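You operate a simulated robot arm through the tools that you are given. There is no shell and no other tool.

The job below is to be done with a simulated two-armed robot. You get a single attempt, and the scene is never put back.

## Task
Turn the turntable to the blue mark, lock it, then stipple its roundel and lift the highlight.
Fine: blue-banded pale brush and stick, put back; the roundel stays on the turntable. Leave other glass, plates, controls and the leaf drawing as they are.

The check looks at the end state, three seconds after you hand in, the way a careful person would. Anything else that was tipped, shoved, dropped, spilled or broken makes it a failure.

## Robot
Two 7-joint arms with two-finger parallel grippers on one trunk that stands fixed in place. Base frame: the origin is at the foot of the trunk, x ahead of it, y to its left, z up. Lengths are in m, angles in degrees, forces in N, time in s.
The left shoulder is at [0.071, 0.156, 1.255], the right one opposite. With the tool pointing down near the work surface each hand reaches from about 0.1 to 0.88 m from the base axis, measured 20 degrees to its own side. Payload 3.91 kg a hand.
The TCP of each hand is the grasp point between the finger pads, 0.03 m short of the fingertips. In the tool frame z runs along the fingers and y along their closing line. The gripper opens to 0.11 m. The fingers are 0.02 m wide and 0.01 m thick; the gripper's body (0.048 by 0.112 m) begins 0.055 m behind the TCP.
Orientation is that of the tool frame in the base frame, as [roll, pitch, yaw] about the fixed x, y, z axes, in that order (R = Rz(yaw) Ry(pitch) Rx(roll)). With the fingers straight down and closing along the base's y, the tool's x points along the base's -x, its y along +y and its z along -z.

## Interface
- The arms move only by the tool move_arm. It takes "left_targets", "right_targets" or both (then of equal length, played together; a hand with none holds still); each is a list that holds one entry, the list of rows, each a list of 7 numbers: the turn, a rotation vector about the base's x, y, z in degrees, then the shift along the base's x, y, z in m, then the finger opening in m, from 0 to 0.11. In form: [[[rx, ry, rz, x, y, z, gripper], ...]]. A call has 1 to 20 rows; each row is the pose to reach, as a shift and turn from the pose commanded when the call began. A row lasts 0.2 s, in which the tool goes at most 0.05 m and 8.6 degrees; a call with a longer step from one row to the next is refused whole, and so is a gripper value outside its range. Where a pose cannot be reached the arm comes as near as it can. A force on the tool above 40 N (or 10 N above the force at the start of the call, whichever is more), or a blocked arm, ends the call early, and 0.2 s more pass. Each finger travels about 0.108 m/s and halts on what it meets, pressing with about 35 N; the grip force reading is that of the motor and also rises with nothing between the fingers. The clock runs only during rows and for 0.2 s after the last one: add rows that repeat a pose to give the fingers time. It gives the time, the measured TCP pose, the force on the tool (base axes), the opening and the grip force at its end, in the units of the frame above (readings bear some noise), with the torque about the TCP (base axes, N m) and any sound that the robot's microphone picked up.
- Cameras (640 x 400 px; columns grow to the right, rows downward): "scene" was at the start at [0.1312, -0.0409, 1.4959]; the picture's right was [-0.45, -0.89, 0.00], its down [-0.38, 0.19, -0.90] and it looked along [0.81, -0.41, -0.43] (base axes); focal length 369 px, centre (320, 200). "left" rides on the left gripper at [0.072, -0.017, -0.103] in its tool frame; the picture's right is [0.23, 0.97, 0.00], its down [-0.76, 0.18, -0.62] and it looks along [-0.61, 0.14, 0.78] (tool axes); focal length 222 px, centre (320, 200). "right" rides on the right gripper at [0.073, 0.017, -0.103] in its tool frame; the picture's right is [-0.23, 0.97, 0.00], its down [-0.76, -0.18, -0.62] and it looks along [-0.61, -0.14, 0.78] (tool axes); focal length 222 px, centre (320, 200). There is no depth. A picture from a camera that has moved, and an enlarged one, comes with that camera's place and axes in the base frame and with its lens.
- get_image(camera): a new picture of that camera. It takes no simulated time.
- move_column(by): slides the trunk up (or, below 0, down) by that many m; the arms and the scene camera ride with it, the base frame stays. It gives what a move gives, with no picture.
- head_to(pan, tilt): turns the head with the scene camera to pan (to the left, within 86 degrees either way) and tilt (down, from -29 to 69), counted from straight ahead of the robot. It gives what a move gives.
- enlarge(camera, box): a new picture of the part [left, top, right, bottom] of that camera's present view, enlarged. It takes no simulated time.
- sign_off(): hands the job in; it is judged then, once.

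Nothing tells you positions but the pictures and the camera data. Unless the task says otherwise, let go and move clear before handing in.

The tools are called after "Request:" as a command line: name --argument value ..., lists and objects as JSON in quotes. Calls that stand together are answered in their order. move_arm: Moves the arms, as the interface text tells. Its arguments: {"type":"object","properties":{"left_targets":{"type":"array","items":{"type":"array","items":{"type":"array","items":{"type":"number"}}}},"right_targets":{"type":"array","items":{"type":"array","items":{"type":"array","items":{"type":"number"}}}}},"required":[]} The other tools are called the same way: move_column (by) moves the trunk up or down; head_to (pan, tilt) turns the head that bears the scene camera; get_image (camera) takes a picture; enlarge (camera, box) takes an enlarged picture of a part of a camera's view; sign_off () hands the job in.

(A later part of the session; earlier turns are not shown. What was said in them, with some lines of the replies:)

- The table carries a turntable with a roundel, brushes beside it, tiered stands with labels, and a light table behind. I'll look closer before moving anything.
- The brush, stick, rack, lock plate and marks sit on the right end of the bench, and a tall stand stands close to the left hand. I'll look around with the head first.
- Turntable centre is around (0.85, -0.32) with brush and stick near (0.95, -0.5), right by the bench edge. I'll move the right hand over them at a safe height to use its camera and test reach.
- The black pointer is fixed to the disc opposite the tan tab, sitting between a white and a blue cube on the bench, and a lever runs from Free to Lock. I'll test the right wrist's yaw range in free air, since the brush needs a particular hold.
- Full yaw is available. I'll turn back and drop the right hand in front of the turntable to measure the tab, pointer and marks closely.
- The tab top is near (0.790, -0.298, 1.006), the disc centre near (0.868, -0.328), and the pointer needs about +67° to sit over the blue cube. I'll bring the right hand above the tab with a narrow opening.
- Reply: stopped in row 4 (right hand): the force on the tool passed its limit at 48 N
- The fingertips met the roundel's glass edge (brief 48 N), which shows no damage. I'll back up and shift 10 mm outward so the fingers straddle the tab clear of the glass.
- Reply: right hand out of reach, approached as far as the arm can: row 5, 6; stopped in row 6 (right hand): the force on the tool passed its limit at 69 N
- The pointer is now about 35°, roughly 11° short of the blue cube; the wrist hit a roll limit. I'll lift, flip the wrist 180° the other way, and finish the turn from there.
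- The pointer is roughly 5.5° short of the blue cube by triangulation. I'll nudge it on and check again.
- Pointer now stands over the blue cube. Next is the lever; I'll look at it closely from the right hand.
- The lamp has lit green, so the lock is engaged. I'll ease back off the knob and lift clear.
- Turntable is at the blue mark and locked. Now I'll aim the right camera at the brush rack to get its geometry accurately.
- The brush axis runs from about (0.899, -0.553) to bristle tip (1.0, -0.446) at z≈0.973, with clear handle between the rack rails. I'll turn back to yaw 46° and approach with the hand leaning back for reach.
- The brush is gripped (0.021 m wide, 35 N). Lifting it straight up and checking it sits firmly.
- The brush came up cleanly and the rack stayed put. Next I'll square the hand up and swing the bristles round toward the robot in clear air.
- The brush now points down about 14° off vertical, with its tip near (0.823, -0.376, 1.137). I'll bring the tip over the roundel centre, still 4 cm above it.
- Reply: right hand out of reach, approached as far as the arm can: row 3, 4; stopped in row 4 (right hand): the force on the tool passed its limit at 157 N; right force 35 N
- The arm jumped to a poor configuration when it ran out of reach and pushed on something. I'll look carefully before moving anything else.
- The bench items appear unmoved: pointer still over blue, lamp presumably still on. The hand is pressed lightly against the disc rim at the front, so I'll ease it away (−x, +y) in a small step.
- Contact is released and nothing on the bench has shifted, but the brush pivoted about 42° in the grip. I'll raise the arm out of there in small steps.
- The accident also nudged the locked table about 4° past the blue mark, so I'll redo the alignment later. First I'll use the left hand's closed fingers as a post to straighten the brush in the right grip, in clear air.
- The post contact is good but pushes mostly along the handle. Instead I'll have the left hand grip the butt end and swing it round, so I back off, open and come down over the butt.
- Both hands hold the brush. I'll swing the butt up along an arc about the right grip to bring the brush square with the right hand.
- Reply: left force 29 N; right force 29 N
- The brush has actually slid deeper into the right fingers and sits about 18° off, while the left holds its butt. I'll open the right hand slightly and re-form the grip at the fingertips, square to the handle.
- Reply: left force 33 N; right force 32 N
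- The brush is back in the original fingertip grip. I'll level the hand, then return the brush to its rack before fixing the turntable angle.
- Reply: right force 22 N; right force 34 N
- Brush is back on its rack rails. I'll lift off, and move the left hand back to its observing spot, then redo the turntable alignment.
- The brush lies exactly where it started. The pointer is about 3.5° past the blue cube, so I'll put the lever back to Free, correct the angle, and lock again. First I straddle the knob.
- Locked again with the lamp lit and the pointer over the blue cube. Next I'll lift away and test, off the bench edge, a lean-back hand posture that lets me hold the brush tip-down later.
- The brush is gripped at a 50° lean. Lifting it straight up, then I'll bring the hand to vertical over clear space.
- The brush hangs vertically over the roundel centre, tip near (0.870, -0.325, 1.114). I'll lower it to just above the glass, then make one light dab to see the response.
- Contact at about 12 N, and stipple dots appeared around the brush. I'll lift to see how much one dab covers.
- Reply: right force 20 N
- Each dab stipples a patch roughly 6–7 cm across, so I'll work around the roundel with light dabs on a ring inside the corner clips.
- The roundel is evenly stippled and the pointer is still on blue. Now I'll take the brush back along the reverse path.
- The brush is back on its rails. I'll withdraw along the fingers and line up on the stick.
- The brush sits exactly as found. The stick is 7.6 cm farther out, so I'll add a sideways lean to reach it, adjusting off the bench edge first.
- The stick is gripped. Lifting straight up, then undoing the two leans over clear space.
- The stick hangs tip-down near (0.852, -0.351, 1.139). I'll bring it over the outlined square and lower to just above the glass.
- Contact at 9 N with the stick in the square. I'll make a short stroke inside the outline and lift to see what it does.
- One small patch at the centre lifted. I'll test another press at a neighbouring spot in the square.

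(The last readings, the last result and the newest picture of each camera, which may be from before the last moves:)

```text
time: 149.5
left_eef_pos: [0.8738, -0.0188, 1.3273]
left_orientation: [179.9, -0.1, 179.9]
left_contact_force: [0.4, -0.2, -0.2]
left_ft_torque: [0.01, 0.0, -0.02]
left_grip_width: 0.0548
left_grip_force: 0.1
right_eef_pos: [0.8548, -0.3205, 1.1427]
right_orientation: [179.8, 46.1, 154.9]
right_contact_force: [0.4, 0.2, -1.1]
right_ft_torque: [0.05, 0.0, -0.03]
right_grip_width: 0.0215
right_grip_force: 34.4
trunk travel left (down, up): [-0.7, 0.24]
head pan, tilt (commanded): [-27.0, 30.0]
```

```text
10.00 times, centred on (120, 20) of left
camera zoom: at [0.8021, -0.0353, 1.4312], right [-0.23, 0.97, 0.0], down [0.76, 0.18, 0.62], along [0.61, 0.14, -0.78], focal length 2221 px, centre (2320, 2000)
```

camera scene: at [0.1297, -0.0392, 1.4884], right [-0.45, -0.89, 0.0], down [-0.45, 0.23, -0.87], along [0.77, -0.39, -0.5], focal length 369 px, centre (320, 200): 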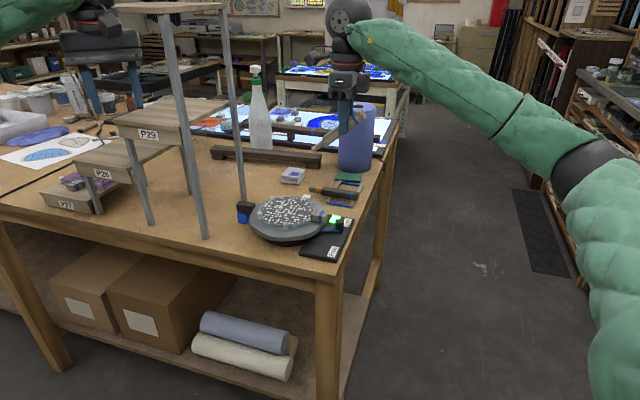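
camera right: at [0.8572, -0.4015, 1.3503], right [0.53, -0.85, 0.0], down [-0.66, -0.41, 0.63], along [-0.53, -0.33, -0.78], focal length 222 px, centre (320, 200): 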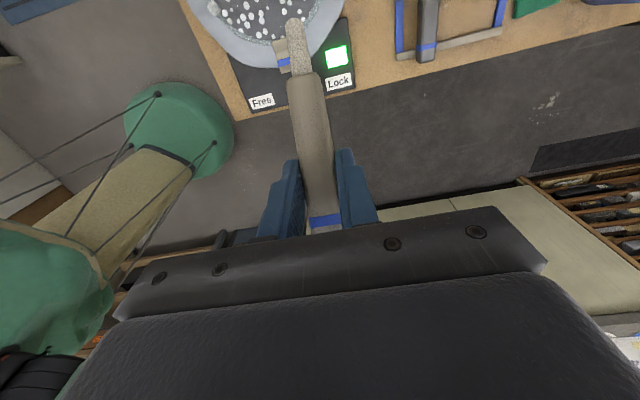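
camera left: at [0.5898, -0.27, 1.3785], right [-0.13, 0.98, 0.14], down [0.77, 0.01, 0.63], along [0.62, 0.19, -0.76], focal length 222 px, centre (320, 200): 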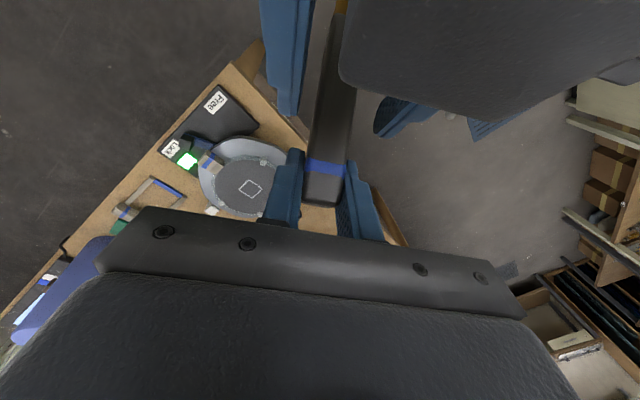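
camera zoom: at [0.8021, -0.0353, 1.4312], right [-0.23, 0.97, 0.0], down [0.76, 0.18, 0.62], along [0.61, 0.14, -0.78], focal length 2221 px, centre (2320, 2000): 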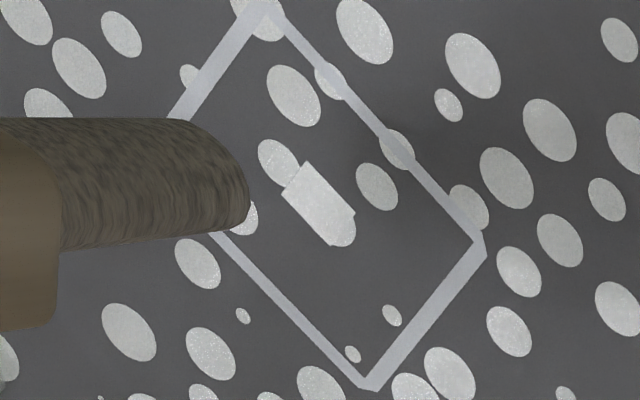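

Request:
move_arm --right_targets '[[[0, 0, 0, -0.006, 0.005, -0.008, 0.01], [0, 0, 0, -0.006, 0.005, -0.016, 0.01], [0, 0, 0, -0.006, 0.005, -0.0185, 0.01], [0, 0, 0, -0.006, 0.005, -0.0195, 0.01], [0, 0, 0, -0.006, 0.005, -0.0195, 0.01], [0, 0, 0, -0.006, 0.005, -0.0195, 0.01]]]'

Request:
enlarge --camera "scene" --box '[276, 198, 300, 216]'

Request:
enlarge --camera "left" --box '[95, 0, 145, 40]'

```text
time: 150.9
left_eef_pos: [0.8752, -0.0185, 1.3285]
left_orientation: [180.0, -0.1, 179.8]
left_contact_force: [0.0, -0.4, -0.4]
left_ft_torque: [0.01, 0.0, 0.0]
left_grip_width: 0.0549
left_grip_force: 0.0
right_eef_pos: [0.8484, -0.3155, 1.1239]
right_orientation: [179.8, 46.3, 155.0]
right_contact_force: [1.6, -0.9, 9.9]
right_ft_torque: [-0.17, -0.47, -0.01]
right_grip_width: 0.0218
right_grip_force: 35.5
trunk travel left (down, up): [-0.7, 0.24]
head pan, tilt (commanded): [-27.0, 30.0]
```

```text
16.00 times, centred on (288, 207) of scene
camera zoom: at [0.1293, -0.0398, 1.4885], right [-0.45, -0.89, 0.0], down [-0.45, 0.23, -0.87], along [0.77, -0.39, -0.5], focal length 5898 px, centre (832, 88)
```

zoom: 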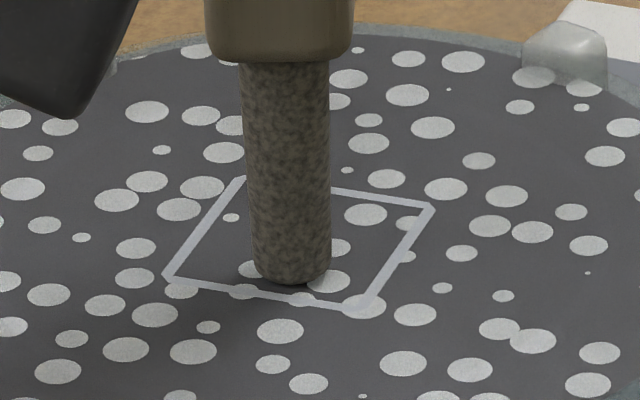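

```text
10.00 times, centred on (120, 20) of left
camera zoom: at [0.8026, -0.0351, 1.4309], right [-0.23, 0.97, 0.0], down [0.76, 0.18, 0.62], along [0.61, 0.14, -0.78], focal length 2221 px, centre (2320, 2000)
```

zoom: 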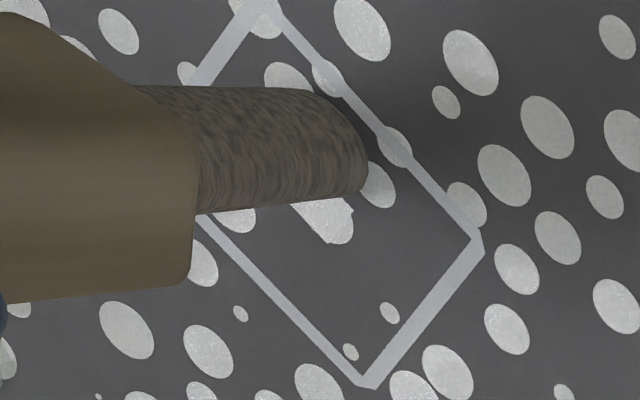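

Request:
move_arm --right_targets '[[[0, 0, 0, 0.0013, 0.0015, 0, 0.01], [0, 0, 0, 0.0026, 0.003, 0, 0.01], [0, 0, 0, 0.0013, 0.0015, 0, 0.01], [0, 0, 0, 0, 0, 0, 0.01], [0, 0, 0, -0.0013, -0.0015, 0, 0.01], [0, 0, 0, -0.0026, -0.003, 0, 0.01], [0, 0, 0, -0.0013, -0.0015, 0, 0.01], [0, 0, 0, 0, 0, 0, 0.01], [0, 0, 0, 0, 0, 0.008, 0.01], [0, 0, 0, 0.006, -0.005, 0.0195, 0.01]]]'

Request:
enlarge --camera "scene" --box '[276, 198, 300, 216]'

Request:
enlarge --camera "left" --box '[95, 0, 145, 40]'

```text
time: 153.1
left_eef_pos: [0.8747, -0.0168, 1.3274]
left_orientation: [180.0, -0.1, 179.9]
left_contact_force: [-0.1, -0.5, 0.7]
left_ft_torque: [0.0, -0.02, 0.0]
left_grip_width: 0.0549
left_grip_force: 0.1
right_eef_pos: [0.8556, -0.3207, 1.1424]
right_orientation: [179.9, 46.1, 155.1]
right_contact_force: [-0.4, 0.5, -0.2]
right_ft_torque: [0.0, -0.03, 0.01]
right_grip_width: 0.0211
right_grip_force: 35.6
trunk travel left (down, up): [-0.7, 0.24]
head pan, tilt (commanded): [-27.0, 30.0]
```

```text
16.00 times, centred on (288, 207) of scene
camera zoom: at [0.1293, -0.04, 1.4884], right [-0.45, -0.89, 0.0], down [-0.45, 0.23, -0.87], along [0.77, -0.39, -0.5], focal length 5898 px, centre (832, 88)
```

zoom: 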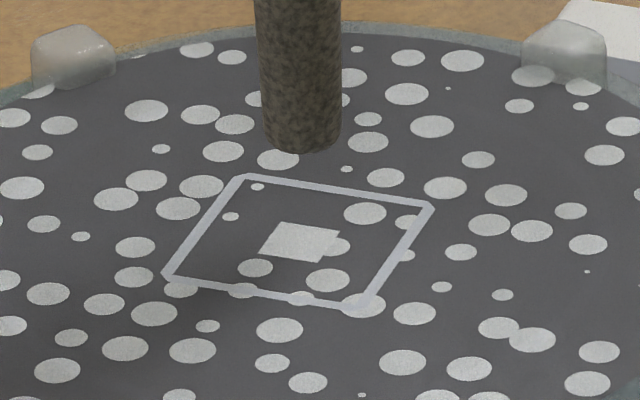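

```text
10.00 times, centred on (120, 20) of left
camera zoom: at [0.8026, -0.0352, 1.4308], right [-0.23, 0.97, 0.0], down [0.76, 0.18, 0.62], along [0.61, 0.14, -0.78], focal length 2221 px, centre (2320, 2000)
```

zoom: 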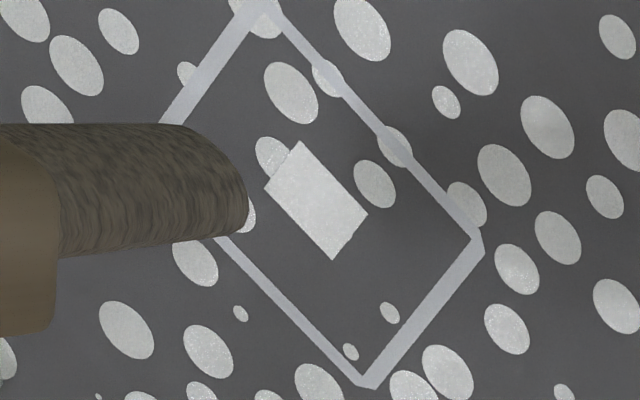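

Rubbing makes the lifted patch grow from the centre outward, so it needs more rubbing. I'll work the stick back and forth inside the outline.

Request:
move_arm --right_targets '[[[0, 0, 0, 0, 0, -0.01, 0.01], [0, 0, 0, 0, 0, -0.0165, 0.01], [0, 0, 0, 0, 0, -0.0195, 0.01], [0, 0, 0, 0.0025, 0.0031, -0.0195, 0.01], [0, 0, 0, 0.0051, 0.0062, -0.0195, 0.01], [0, 0, 0, 0.0021, 0.0088, -0.0195, 0.01], [0, 0, 0, -0.0005, 0.0057, -0.0195, 0.01], [0, 0, 0, -0.003, 0.0026, -0.0195, 0.01], [0, 0, 0, -0.0056, -0.0005, -0.0195, 0.01], [0, 0, 0, -0.0081, -0.0036, -0.0195, 0.01], [0, 0, 0, -0.0086, 0.0021, -0.0195, 0.01], [0, 0, 0, -0.0061, 0.0052, -0.0195, 0.01], [0, 0, 0, -0.0036, 0.0083, -0.0195, 0.01], [0, 0, 0, -0.0005, 0.0057, -0.0195, 0.01], [0, 0, 0, 0, 0, -0.0195, 0.01], [0, 0, 0, 0.0005, -0.0057, -0.0195, 0.01], [0, 0, 0, -0.0021, -0.0088, -0.0195, 0.01], [0, 0, 0, 0.0036, -0.0083, -0.0195, 0.01], [0, 0, 0, 0.002, -0.003, -0.0195, 0.01], [0, 0, 0, 0, 0, -0.0195, 0.01]]]'

Request:
enlarge --camera "scene" --box '[276, 198, 300, 216]'

Request:
enlarge --camera "left" --box '[95, 0, 145, 40]'

```text
time: 157.3
left_eef_pos: [0.8739, -0.0196, 1.327]
left_orientation: [-180.0, -0.1, 179.9]
left_contact_force: [0.5, -0.8, -0.7]
left_ft_torque: [-0.01, -0.04, 0.01]
left_grip_width: 0.0552
left_grip_force: 0.2
right_eef_pos: [0.8547, -0.3209, 1.1239]
right_orientation: [179.7, 46.1, 154.9]
right_contact_force: [1.0, -2.2, 9.2]
right_ft_torque: [-0.27, -0.17, -0.03]
right_grip_width: 0.0216
right_grip_force: 35.3
trunk travel left (down, up): [-0.7, 0.24]
head pan, tilt (commanded): [-27.0, 30.0]
```

```text
16.00 times, centred on (288, 207) of scene
camera zoom: at [0.1292, -0.04, 1.4885], right [-0.45, -0.89, 0.0], down [-0.45, 0.23, -0.87], along [0.77, -0.39, -0.5], focal length 5898 px, centre (832, 88)
```

zoom: 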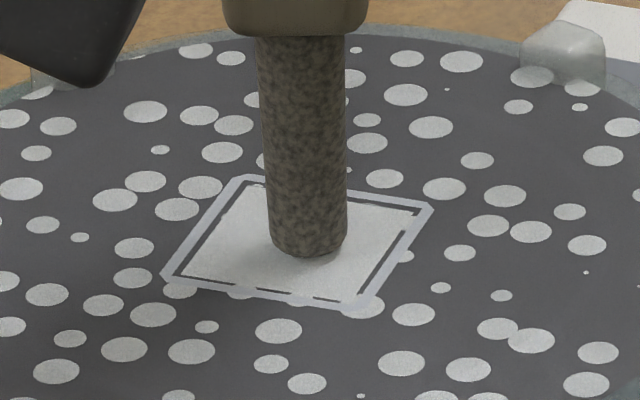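

```text
10.00 times, centred on (120, 20) of left
camera zoom: at [0.8025, -0.0353, 1.4309], right [-0.23, 0.97, 0.0], down [0.76, 0.18, 0.62], along [0.61, 0.14, -0.78], focal length 2221 px, centre (2320, 2000)
```

zoom: 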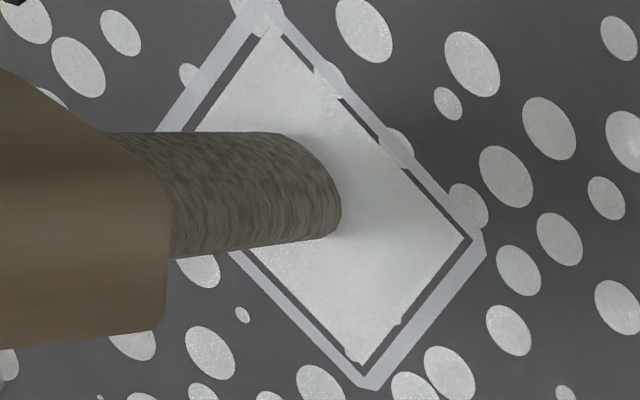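

Nearly filled. A few more millimetres of rubbing should reach the outline, then I'll check before lifting.

Request:
move_arm --right_targets '[[[0, 0, 0, 0.0025, 0.0031, 0, 0.01], [0, 0, 0, 0, 0, 0, 0.01]]]'

Request:
enlarge --camera "left" --box '[95, 0, 145, 40]'

Request:
enlarge --camera "scene" --box '[276, 198, 300, 216]'

```text
time: 157.9
left_eef_pos: [0.8752, -0.0181, 1.3266]
left_orientation: [180.0, -0.2, -180.0]
left_contact_force: [0.8, 0.4, 0.3]
left_ft_torque: [0.03, -0.01, -0.01]
left_grip_width: 0.0548
left_grip_force: 0.1
right_eef_pos: [0.8567, -0.3194, 1.1229]
right_orientation: [179.8, 46.2, 155.0]
right_contact_force: [2.6, 2.4, 7.8]
right_ft_torque: [0.17, -0.33, 0.08]
right_grip_width: 0.0213
right_grip_force: 35.0
trunk travel left (down, up): [-0.7, 0.24]
head pan, tilt (commanded): [-27.0, 30.0]
```

```text
10.00 times, centred on (120, 20) of left
camera zoom: at [0.8025, -0.0344, 1.4309], right [-0.23, 0.97, 0.0], down [0.76, 0.18, 0.62], along [0.61, 0.14, -0.78], focal length 2221 px, centre (2320, 2000)
```

zoom: 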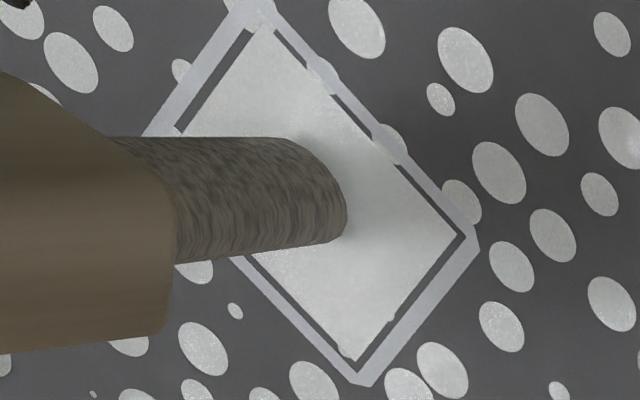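

```text
16.00 times, centred on (288, 207) of scene
camera zoom: at [0.1293, -0.0395, 1.4885], right [-0.45, -0.89, 0.0], down [-0.45, 0.23, -0.87], along [0.77, -0.39, -0.5], focal length 5898 px, centre (832, 88)
```

zoom: 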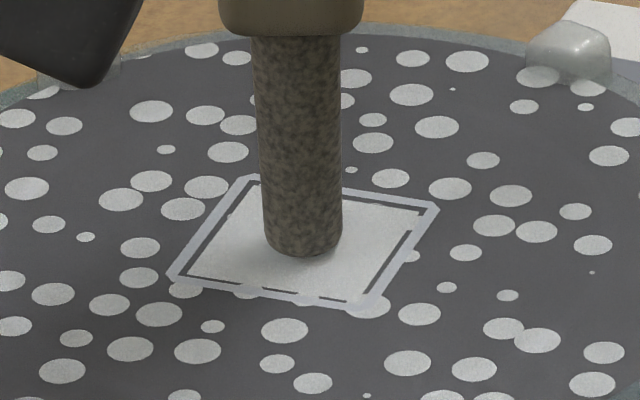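

Request:
move_arm --right_targets '[[[0, 0, 0, -0.003, 0.0026, 0, 0.01], [0, 0, 0, 0, 0, 0, 0.01], [0, 0, 0, 0.003, -0.0026, 0, 0.01], [0, 0, 0, 0, 0, 0, 0.01], [0, 0, 0, 0, 0, 0.008, 0.01], [0, 0, 0, 0, 0, 0.025, 0.01], [0, 0, 0, 0, 0, 0.05, 0.01]]]'

Request:
enlarge --camera "left" --box '[95, 0, 145, 40]'

Request:
enlarge --camera "scene" --box '[276, 198, 300, 216]'

```text
time: 159.5
left_eef_pos: [0.8755, -0.0174, 1.327]
left_orientation: [-180.0, -0.2, 179.9]
left_contact_force: [0.7, 0.9, -0.3]
left_ft_torque: [0.03, -0.02, 0.05]
left_grip_width: 0.055
left_grip_force: 0.1
right_eef_pos: [0.8572, -0.3195, 1.1723]
right_orientation: [179.9, 46.1, 155.0]
right_contact_force: [-0.5, 0.9, -1.2]
right_ft_torque: [0.0, -0.02, -0.01]
right_grip_width: 0.0215
right_grip_force: 35.2
trunk travel left (down, up): [-0.7, 0.24]
head pan, tilt (commanded): [-27.0, 30.0]
```

```text
10.00 times, centred on (120, 20) of left
camera zoom: at [0.803, -0.0349, 1.4305], right [-0.23, 0.97, 0.0], down [0.76, 0.18, 0.62], along [0.6, 0.14, -0.78], focal length 2221 px, centre (2320, 2000)
```

zoom: 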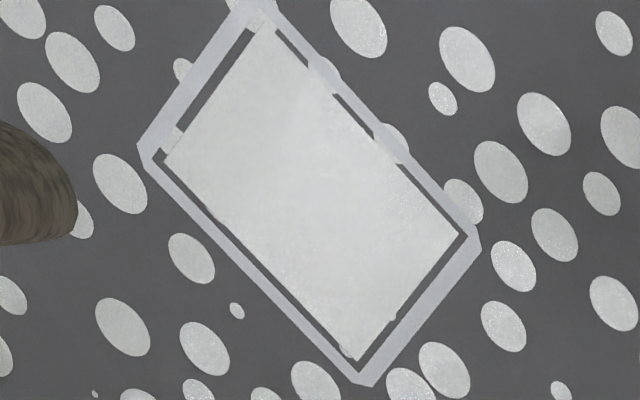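

```text
16.00 times, centred on (288, 207) of scene
camera zoom: at [0.1298, -0.0397, 1.4883], right [-0.45, -0.89, 0.0], down [-0.45, 0.23, -0.87], along [0.77, -0.39, -0.5], focal length 5898 px, centre (832, 88)
```

zoom: 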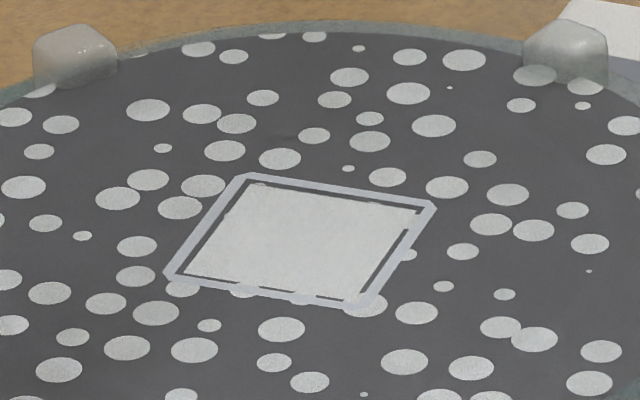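

The highlight has filled its outline and stopped growing. Now I'll carry the stick back along the reverse path.

Request:
move_arm --right_targets '[[[0, 0, 0, -0.008, -0.012, 0.03, 0.01], [0, 0, 0, -0.02, -0.032, 0.06, 0.01], [0, 0, 0, -0.034, -0.055, 0.085, 0.01], [0, 0, 0, -0.048, -0.078, 0.094, 0.01], [0, 0, 0, -0.0615, -0.1005, 0.094, 0.01]]]'

Request:
move_arm --right_targets '[[[3.23, 6.95, 0, 0, 0, 0, 0.01], [6.47, 13.9, 0, 0, 0, 0, 0.01], [9.7, 20.85, 0, 0, 0, 0, 0.01], [12.9, 27.8, 0, 0, 0, 0, 0.01], [16.2, 34.75, 0, 0, 0, 0, 0.01], [19.4, 41.7, 0, 0, 0, 0, 0.01]]]'

Request:
move_arm --right_targets '[[[0, 0, -7.86, 0, -0.002, -0.002, 0.01], [0, 0, -15.7, 0, -0.004, -0.004, 0.01], [0, 0, -23.6, 0, -0.006, -0.006, 0.01], [0, 0, -31.4, 0, -0.008, -0.008, 0.01], [0, 0, -39.3, 0, -0.01, -0.01, 0.01], [0, 0, -47.2, 0, -0.012, -0.012, 0.01], [0, 0, -55, 0, -0.014, -0.014, 0.01], [0, 0, -62.9, 0, -0.016, -0.016, 0.01], [0, 0, -70.7, 0, -0.018, -0.018, 0.01], [0, 0, -78.6, 0, -0.02, -0.02, 0.01], [0, 0, -86.5, 0, -0.02, -0.02, 0.01], [0, 0, -94.3, 0, -0.02, -0.02, 0.01], [0, 0, -102.2, 0, -0.02, -0.02, 0.01], [0, 0, -110, 0, -0.02, -0.02, 0.01]]]'

Request:
get_image --camera "right"

Request:
enlarge --camera "scene" --box '[220, 150, 380, 270]'

```text
time: 160.7
left_eef_pos: [0.8757, -0.0192, 1.3279]
left_orientation: [179.9, -0.1, 180.0]
left_contact_force: [0.1, -1.3, -0.7]
left_ft_torque: [0.02, -0.05, 0.02]
left_grip_width: 0.0551
left_grip_force: 0.0
right_eef_pos: [0.7937, -0.4198, 1.2686]
right_orientation: [179.8, 46.1, 155.0]
right_contact_force: [-0.6, -0.6, -1.5]
right_ft_torque: [0.0, 0.04, -0.03]
right_grip_width: 0.0214
right_grip_force: 34.7
trunk travel left (down, up): [-0.7, 0.24]
head pan, tilt (commanded): [-27.0, 30.0]
```

```text
time: 162.1
left_eef_pos: [0.8762, -0.0193, 1.3266]
left_orientation: [179.9, -0.2, 179.8]
left_contact_force: [-0.2, 0.0, 0.2]
left_ft_torque: [0.02, 0.01, 0.02]
left_grip_width: 0.0548
left_grip_force: 0.2
right_eef_pos: [0.7971, -0.42, 1.2661]
right_orientation: [180.0, -0.1, 155.1]
right_contact_force: [0.4, -0.4, -0.4]
right_ft_torque: [0.01, 0.05, 0.01]
right_grip_width: 0.0215
right_grip_force: 35.0
trunk travel left (down, up): [-0.7, 0.24]
head pan, tilt (commanded): [-27.0, 30.0]
```

```text
time: 165.1
left_eef_pos: [0.8751, -0.0186, 1.3267]
left_orientation: [179.9, -0.1, 179.9]
left_contact_force: [-0.7, 0.7, -0.5]
left_ft_torque: [-0.05, 0.0, -0.01]
left_grip_width: 0.0552
left_grip_force: 0.0
right_eef_pos: [0.7958, -0.4412, 1.2464]
right_orientation: [-180.0, 0.1, 44.9]
right_contact_force: [-0.8, -0.2, -0.3]
right_ft_torque: [0.0, 0.01, 0.0]
right_grip_width: 0.0213
right_grip_force: 34.9
trunk travel left (down, up): [-0.7, 0.24]
head pan, tilt (commanded): [-27.0, 30.0]
```

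```text
taken
camera right: at [0.8587, -0.4022, 1.3503], right [0.53, -0.85, 0.0], down [-0.66, -0.41, 0.63], along [-0.53, -0.33, -0.78], focal length 222 px, centre (320, 200)
```

right: 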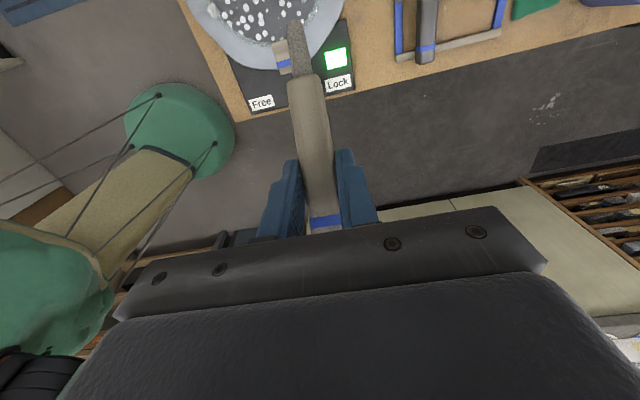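

```text
3.33 times, centred on (300, 210) of scene
camera zoom: at [0.1301, -0.0402, 1.4884], right [-0.45, -0.89, 0.0], down [-0.45, 0.23, -0.87], along [0.77, -0.39, -0.5], focal length 1229 px, centre (387, 167)
```

zoom: 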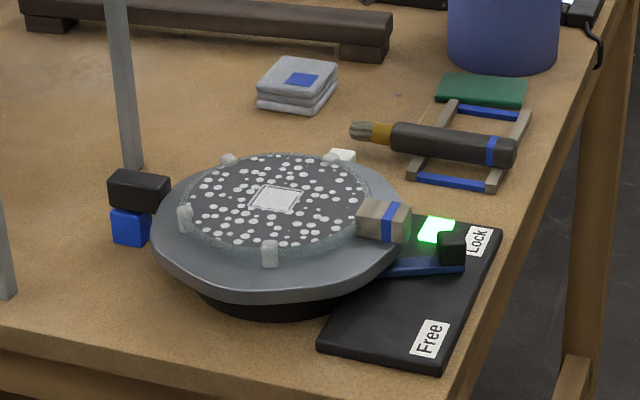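

Request:
move_arm --right_targets '[[[5.6, -5.6, 0, 0.012, -0.01, -0.01, 0.01], [11.3, -11.3, 0, 0.027, -0.021, -0.021, 0.01], [17, -17, 0, 0.042, -0.032, -0.032, 0.01], [22.6, -22.6, 0, 0.057, -0.043, -0.043, 0.01], [28.3, -28.3, 0, 0.072, -0.054, -0.054, 0.01]]]'

Request:
move_arm --right_targets '[[[-4.7, -4.7, 0, 0.025, -0.02, -0.015, 0.01], [-9.4, -9.4, 0, 0.05, -0.04, -0.03, 0.01], [-14.14, -14.14, 0, 0.075, -0.06, -0.045, 0.01], [-14.14, -14.14, 0, 0.095, -0.072, -0.08, 0.01], [-14.14, -14.14, 0, 0.105, -0.08, -0.12, 0.01], [-14.14, -14.14, 0, 0.105, -0.08, -0.16, 0.01], [-14.14, -14.14, 0, 0.105, -0.08, -0.185, 0.01]]]'

Request:
get_image --camera "right"

Request:
enlarge --camera "right" --box '[220, 20, 440, 210]'

Request:
enlarge --camera "scene" --box '[310, 130, 410, 210]'

```text
time: 166.3
left_eef_pos: [0.875, -0.0198, 1.3274]
left_orientation: [179.9, -0.1, 179.9]
left_contact_force: [0.2, 0.2, -0.3]
left_ft_torque: [0.0, -0.01, 0.05]
left_grip_width: 0.055
left_grip_force: 0.0
right_eef_pos: [0.8664, -0.4957, 1.1926]
right_orientation: [180.0, -40.0, 44.9]
right_contact_force: [-0.4, 0.3, -0.2]
right_ft_torque: [0.03, 0.01, 0.02]
right_grip_width: 0.0216
right_grip_force: 34.0
trunk travel left (down, up): [-0.7, 0.24]
head pan, tilt (commanded): [-27.0, 30.0]
```

```text
time: 167.9
left_eef_pos: [0.8756, -0.0191, 1.3267]
left_orientation: [179.9, -0.2, 179.9]
left_contact_force: [1.2, 0.7, -1.0]
left_ft_torque: [0.02, 0.02, -0.01]
left_grip_width: 0.055
left_grip_force: 0.0
right_eef_pos: [0.9717, -0.5759, 1.0056]
right_orientation: [154.6, -37.0, 60.8]
right_contact_force: [0.2, 0.7, -0.5]
right_ft_torque: [-0.01, 0.03, 0.03]
right_grip_width: 0.0216
right_grip_force: 34.6
trunk travel left (down, up): [-0.7, 0.24]
head pan, tilt (commanded): [-27.0, 30.0]
```

```text
taken
camera right: at [0.9445, -0.5648, 1.131], right [0.56, -0.81, 0.2], down [-0.81, -0.58, -0.07], along [0.17, -0.12, -0.98], focal length 222 px, centre (320, 200)
```

right: 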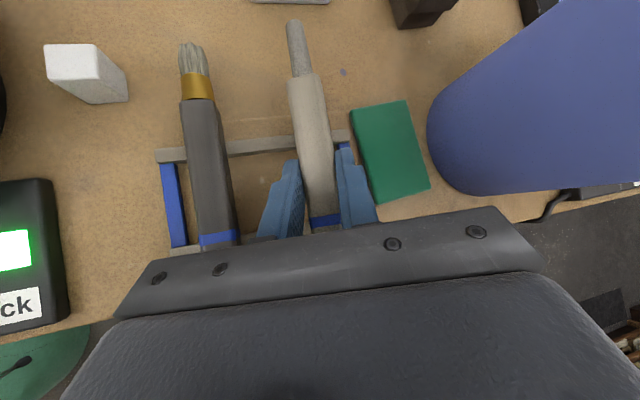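

```text
2.11 times, centred on (330, 115) of right
camera zoom: at [0.9445, -0.5648, 1.131], right [0.56, -0.81, 0.2], down [-0.81, -0.58, -0.07], along [0.17, -0.12, -0.98], focal length 468 px, centre (299, 379)
```

zoom: 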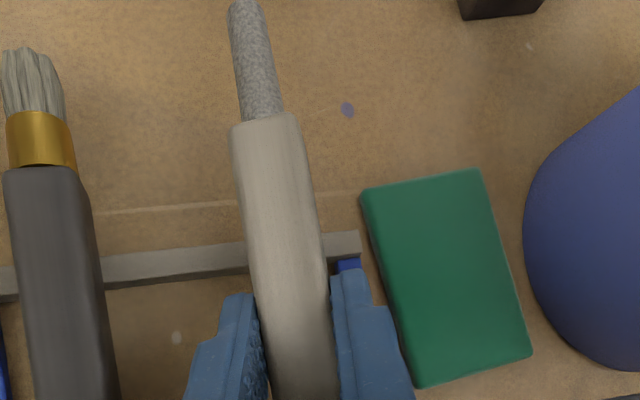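

```text
5.00 times, centred on (360, 170) of scene
camera zoom: at [0.1307, -0.0405, 1.4883], right [-0.45, -0.89, 0.0], down [-0.45, 0.23, -0.87], along [0.77, -0.39, -0.5], focal length 1843 px, centre (120, 350)
```

zoom: 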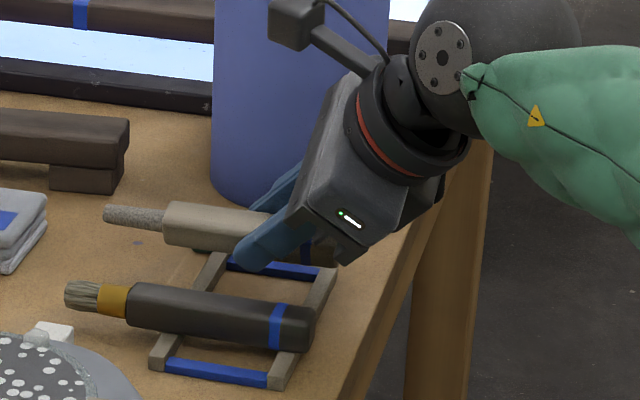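

Request:
move_arm --right_targets '[[[0, 0, 0, 0, 0, -0.01, 0.01], [0, 0, 0, 0, 0, -0.016, 0.01], [0, 0, 0, 0, 0, -0.019, 0.01]]]'

Request:
enlarge --camera "right" --box '[220, 20, 440, 210]'

Request:
enlarge --camera "scene" --box '[310, 130, 410, 210]'

```text
time: 168.7
left_eef_pos: [0.8746, -0.0193, 1.3263]
left_orientation: [179.9, -0.3, 180.0]
left_contact_force: [0.7, 0.8, 0.6]
left_ft_torque: [-0.02, -0.04, 0.02]
left_grip_width: 0.055
left_grip_force: 0.0
right_eef_pos: [0.9719, -0.574, 0.9876]
right_orientation: [154.6, -37.2, 60.9]
right_contact_force: [-0.6, 0.0, 1.2]
right_ft_torque: [0.08, -0.03, 0.08]
right_grip_width: 0.0215
right_grip_force: 35.3
trunk travel left (down, up): [-0.7, 0.24]
head pan, tilt (commanded): [-27.0, 30.0]
```

```text
2.11 times, centred on (330, 115) of right
camera zoom: at [0.9445, -0.5637, 1.1131], right [0.56, -0.81, 0.2], down [-0.81, -0.58, -0.07], along [0.17, -0.12, -0.98], focal length 468 px, centre (299, 379)
```

zoom: 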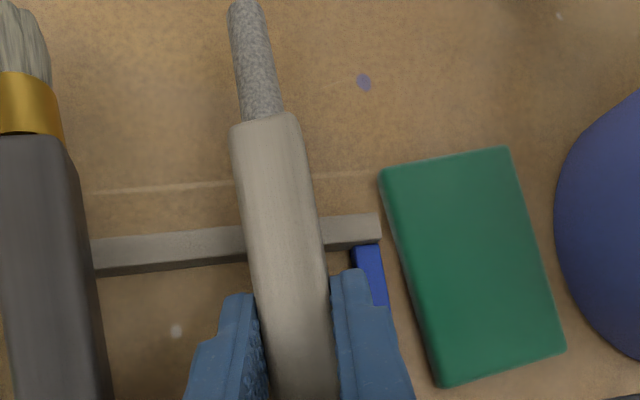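

```text
5.00 times, centred on (360, 170) of scene
camera zoom: at [0.1298, -0.0401, 1.4884], right [-0.45, -0.89, 0.0], down [-0.45, 0.23, -0.87], along [0.77, -0.39, -0.5], focal length 1843 px, centre (120, 350)
```

zoom: 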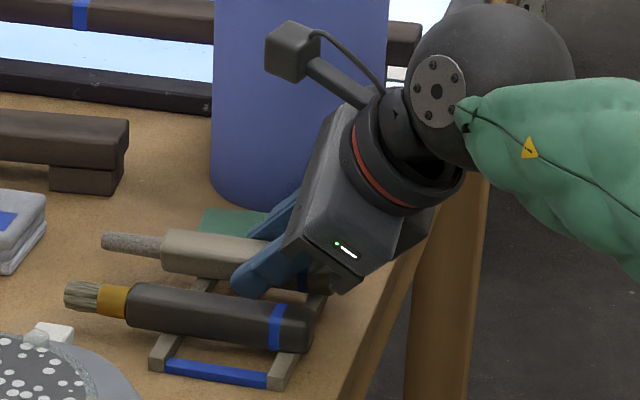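

Request:
move_arm --right_targets '[[[0, 0, 0, 0, 0, 0, 0.018], [0, 0, 0, 0, 0, 0, 0.026], [0, 0, 0, 0, 0, 0, 0.032], [0, 0, 0, 0, 0, 0, 0.036], [0, 0, 0, 0, 0, 0, 0.036]]]'

Request:
enlarge --camera "right" --box '[220, 20, 440, 210]'

```text
time: 169.9
left_eef_pos: [0.8757, -0.0188, 1.3273]
left_orientation: [179.9, -0.2, 179.9]
left_contact_force: [-1.4, -0.3, 0.4]
left_ft_torque: [0.01, 0.0, -0.01]
left_grip_width: 0.055
left_grip_force: 0.1
right_eef_pos: [0.9718, -0.5744, 0.9871]
right_orientation: [154.6, -37.0, 61.0]
right_contact_force: [-0.6, -0.8, -0.2]
right_ft_torque: [0.02, -0.01, -0.02]
right_grip_width: 0.0361
right_grip_force: 0.0
trunk travel left (down, up): [-0.7, 0.24]
head pan, tilt (commanded): [-27.0, 30.0]
```

```text
2.11 times, centred on (330, 115) of right
camera zoom: at [0.9446, -0.5637, 1.1129], right [0.56, -0.81, 0.2], down [-0.81, -0.58, -0.07], along [0.17, -0.12, -0.98], focal length 468 px, centre (299, 379)
```

zoom: 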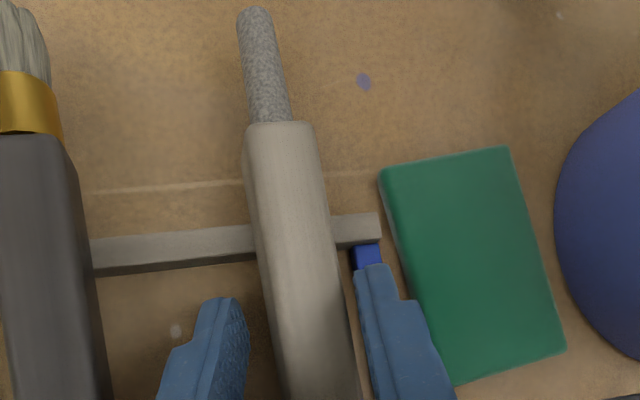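

The stick settled in its original place. I'll withdraw along the fingers and then pull the right hand well clear.

Request:
move_arm --right_targets '[[[0, 0, 0, -0.013, -0.0055, 0.0145, 0.036], [0, 0, 0, -0.032, -0.0135, 0.036, 0.036], [0, 0, 0, -0.06, -0.025, 0.068, 0.04], [0, 0, 0, -0.08, -0.04, 0.1, 0.05], [0, 0, 0, -0.11, -0.05, 0.13, 0.06], [0, 0, 0, -0.14, -0.05, 0.16, 0.06]]]'

Request:
enlarge --camera "scene" --box '[220, 150, 400, 270]'

Request:
get_image --camera "right"

Request:
get_image --camera "scene"

Request:
enlarge --camera "left" --box '[0, 0, 240, 150]'

```text
time: 171.3
left_eef_pos: [0.8735, -0.0177, 1.3284]
left_orientation: [179.9, -0.1, 180.0]
left_contact_force: [0.1, -0.2, -0.5]
left_ft_torque: [-0.01, -0.04, 0.02]
left_grip_width: 0.0551
left_grip_force: 0.0
right_eef_pos: [0.8299, -0.6226, 1.1493]
right_orientation: [154.5, -37.0, 61.0]
right_contact_force: [1.3, 0.5, 0.1]
right_ft_torque: [-0.02, 0.02, -0.01]
right_grip_width: 0.06
right_grip_force: 0.0
trunk travel left (down, up): [-0.7, 0.24]
head pan, tilt (commanded): [-27.0, 30.0]
```

```text
3.33 times, centred on (310, 210) of scene
camera zoom: at [0.1282, -0.0396, 1.4885], right [-0.45, -0.89, 0.0], down [-0.45, 0.23, -0.87], along [0.77, -0.39, -0.5], focal length 1229 px, centre (353, 167)
```

zoom: 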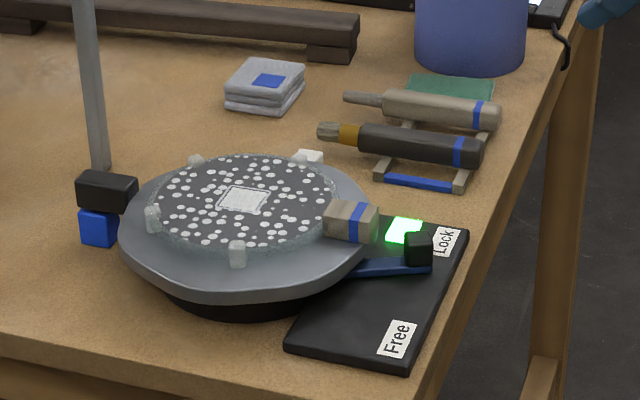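

```text
taken
camera right: at [0.8035, -0.6132, 1.2746], right [0.56, -0.81, 0.2], down [-0.81, -0.58, -0.07], along [0.17, -0.12, -0.98], focal length 222 px, centre (320, 200)
```

right: 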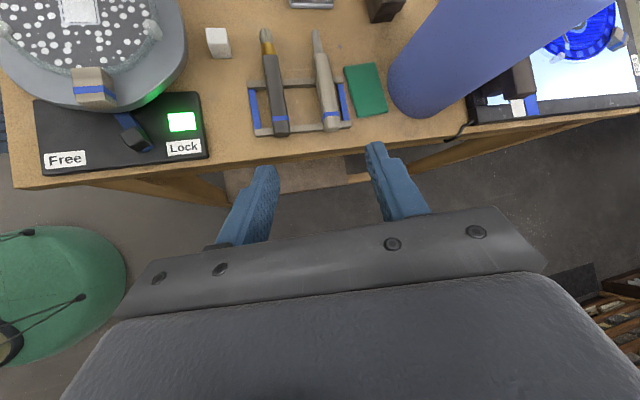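

```text
taken
camera scene: at [0.1282, -0.0396, 1.4885], right [-0.45, -0.89, 0.0], down [-0.45, 0.23, -0.87], along [0.77, -0.39, -0.5], focal length 369 px, centre (320, 200)
```

scene: 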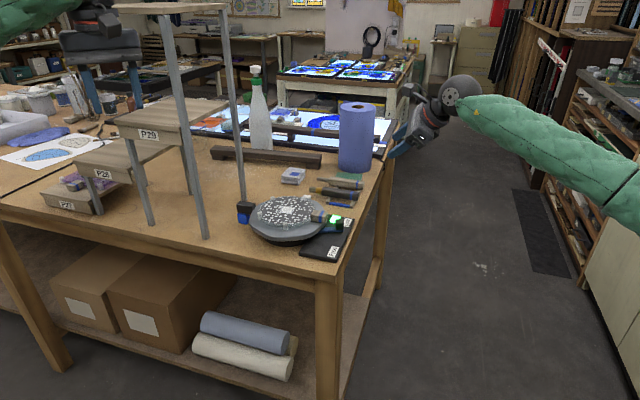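

```text
2.67 times, centred on (120, 75) of left
camera zoom: at [0.8015, -0.0342, 1.4317], right [-0.23, 0.97, 0.0], down [0.76, 0.18, 0.62], along [0.61, 0.14, -0.78], focal length 592 px, centre (853, 533)
```

zoom: 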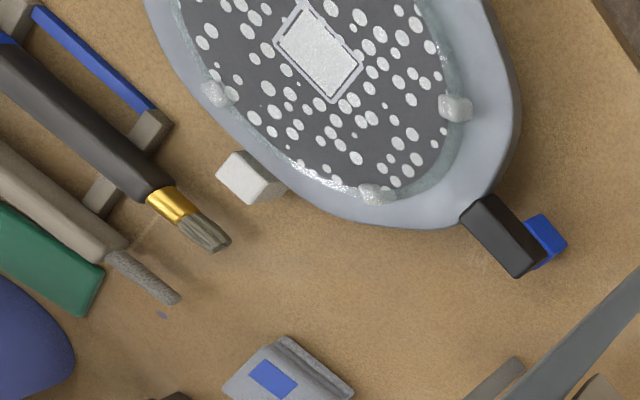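

Everything is in place: pointer on blue, lamp lit, roundel stippled with the highlight lifted, brush and stick racked. I'll move the right hand well clear and do a last check.

Request:
move_arm --right_targets '[[[4.7, 4.7, 0, -0.03, 0, 0.02, 0.08], [9.4, 9.4, 0, -0.06, 0, 0.04, 0.1], [14.14, 14.14, 0, -0.09, 0, 0.06, 0.11], [14.14, 14.14, 0, -0.13, 0.01, 0.08, 0.11], [14.14, 14.14, 0, -0.17, 0.02, 0.1, 0.11]]]'

Request:
move_arm --right_targets '[[[-5.6, 5.6, 0, -0.02, 0.01, 0, 0.11], [-11.3, 11.3, 0, -0.04, 0.02, 0, 0.11], [-17, 17, 0, -0.06, 0.03, 0, 0.11], [-22.6, 22.6, 0, -0.08, 0.04, 0, 0.11], [-28.3, 28.3, 0, -0.1, 0.05, 0, 0.11], [-28.3, 28.3, 0, -0.1, 0.05, 0, 0.11]]]'

Request:
get_image --camera "scene"

Request:
enlarge --camera "scene" --box '[230, 165, 370, 265]'

Request:
enlarge --camera "scene" --box '[0, 60, 240, 240]'

Request:
enlarge --camera "scene" --box '[236, 195, 276, 225]'

```text
time: 172.5
left_eef_pos: [0.8727, -0.0161, 1.3285]
left_orientation: [180.0, 0.0, -180.0]
left_contact_force: [0.4, 0.2, 0.0]
left_ft_torque: [-0.03, -0.03, 0.02]
left_grip_width: 0.0551
left_grip_force: 0.1
right_eef_pos: [0.6606, -0.6017, 1.248]
right_orientation: [180.0, -39.9, 45.1]
right_contact_force: [0.3, 0.1, -0.1]
right_ft_torque: [-0.02, -0.03, -0.04]
right_grip_width: 0.11
right_grip_force: 0.0
trunk travel left (down, up): [-0.7, 0.24]
head pan, tilt (commanded): [-27.0, 30.0]
```

```text
time: 173.9
left_eef_pos: [0.8747, -0.0187, 1.3271]
left_orientation: [179.9, -0.2, 179.9]
left_contact_force: [0.6, 0.3, 0.5]
left_ft_torque: [0.01, -0.01, 0.01]
left_grip_width: 0.0548
left_grip_force: 0.1
right_eef_pos: [0.5615, -0.5542, 1.2481]
right_orientation: [179.9, 0.2, 45.0]
right_contact_force: [-1.0, 0.4, 0.4]
right_ft_torque: [0.01, -0.03, -0.03]
right_grip_width: 0.1102
right_grip_force: 0.1
trunk travel left (down, up): [-0.7, 0.24]
head pan, tilt (commanded): [-27.0, 30.0]
```

```text
taken
camera scene: at [0.1294, -0.0406, 1.4884], right [-0.45, -0.89, 0.0], down [-0.45, 0.23, -0.87], along [0.77, -0.39, -0.5], focal length 369 px, centre (320, 200)
```

scene: 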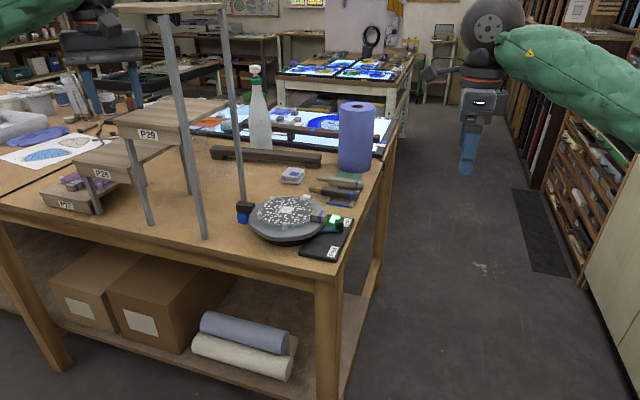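

```text
4.00 times, centred on (300, 215) of scene
camera zoom: at [0.1294, -0.0406, 1.4884], right [-0.45, -0.89, 0.0], down [-0.45, 0.23, -0.87], along [0.77, -0.39, -0.5], focal length 1475 px, centre (400, 140)
```

zoom: 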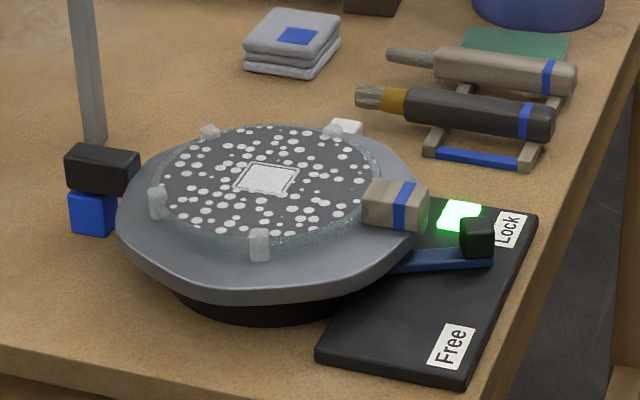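

```text
2.22 times, centred on (120, 150) of scene
camera zoom: at [0.1294, -0.0406, 1.4884], right [-0.45, -0.89, 0.0], down [-0.45, 0.23, -0.87], along [0.77, -0.39, -0.5], focal length 819 px, centre (764, 311)
```

zoom: 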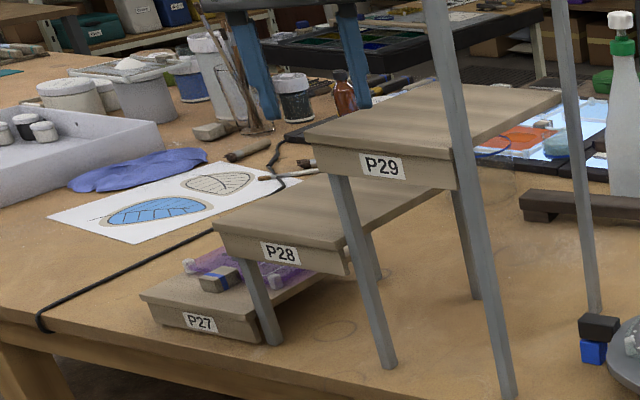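

```text
13.33 times, centred on (256, 210) of scene
camera zoom: at [0.1294, -0.0406, 1.4884], right [-0.45, -0.89, 0.0], down [-0.45, 0.23, -0.87], along [0.77, -0.39, -0.5], focal length 4915 px, centre (1173, 67)
```

zoom: 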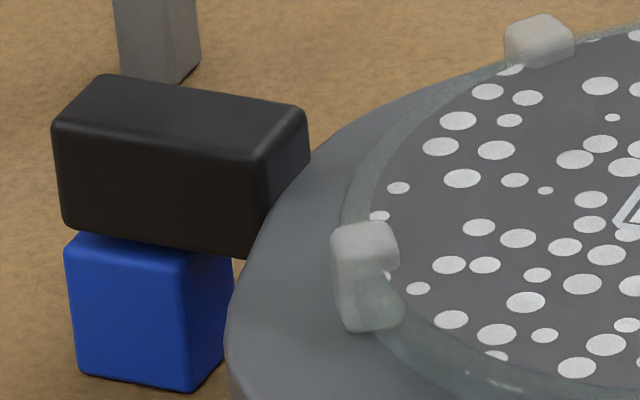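

The final views show the pointer over the blue cube with the lock lamp lit. The roundel is stippled all over with its highlight lifted, brush and stick are in their rack, and everything else looks untouched, so I'm handing in.

Request:
sign_off

```text
The job is handed in.
```

I handed in the job. In the last camera views the turntable is at the blue mark and locked with its lamp lit. The roundel is stippled all over and its highlight is lifted to fill the outline. The brush and stick are back in their rack where they started, and the roundel is still on the turntable.

Three things happened along the way that you may want to know about:

- **Hit on the roundel:** the fingertips first came down on the edge of the roundel's glass, a brief 48 N. The glass showed no damage in the pictures.
- **Arm jump:** at one point the right arm ran out of reach and pressed against the turntable at up to 157 N. It turned the locked table about 4° past blue. I unlocked it, brought it back to the blue mark by eye, and locked it again before any stippling.
- **Brush regrip:** the same jump shifted the brush in the gripper, so I used the left hand to straighten it before racking it and taking it up again.

By measurement from the pictures, the pointer is within about 1.5° of the blue mark. The other glass, the P27–P29 plates and the leaf drawing look unchanged in the final pictures. I worked no controls except the turntable and its lock.
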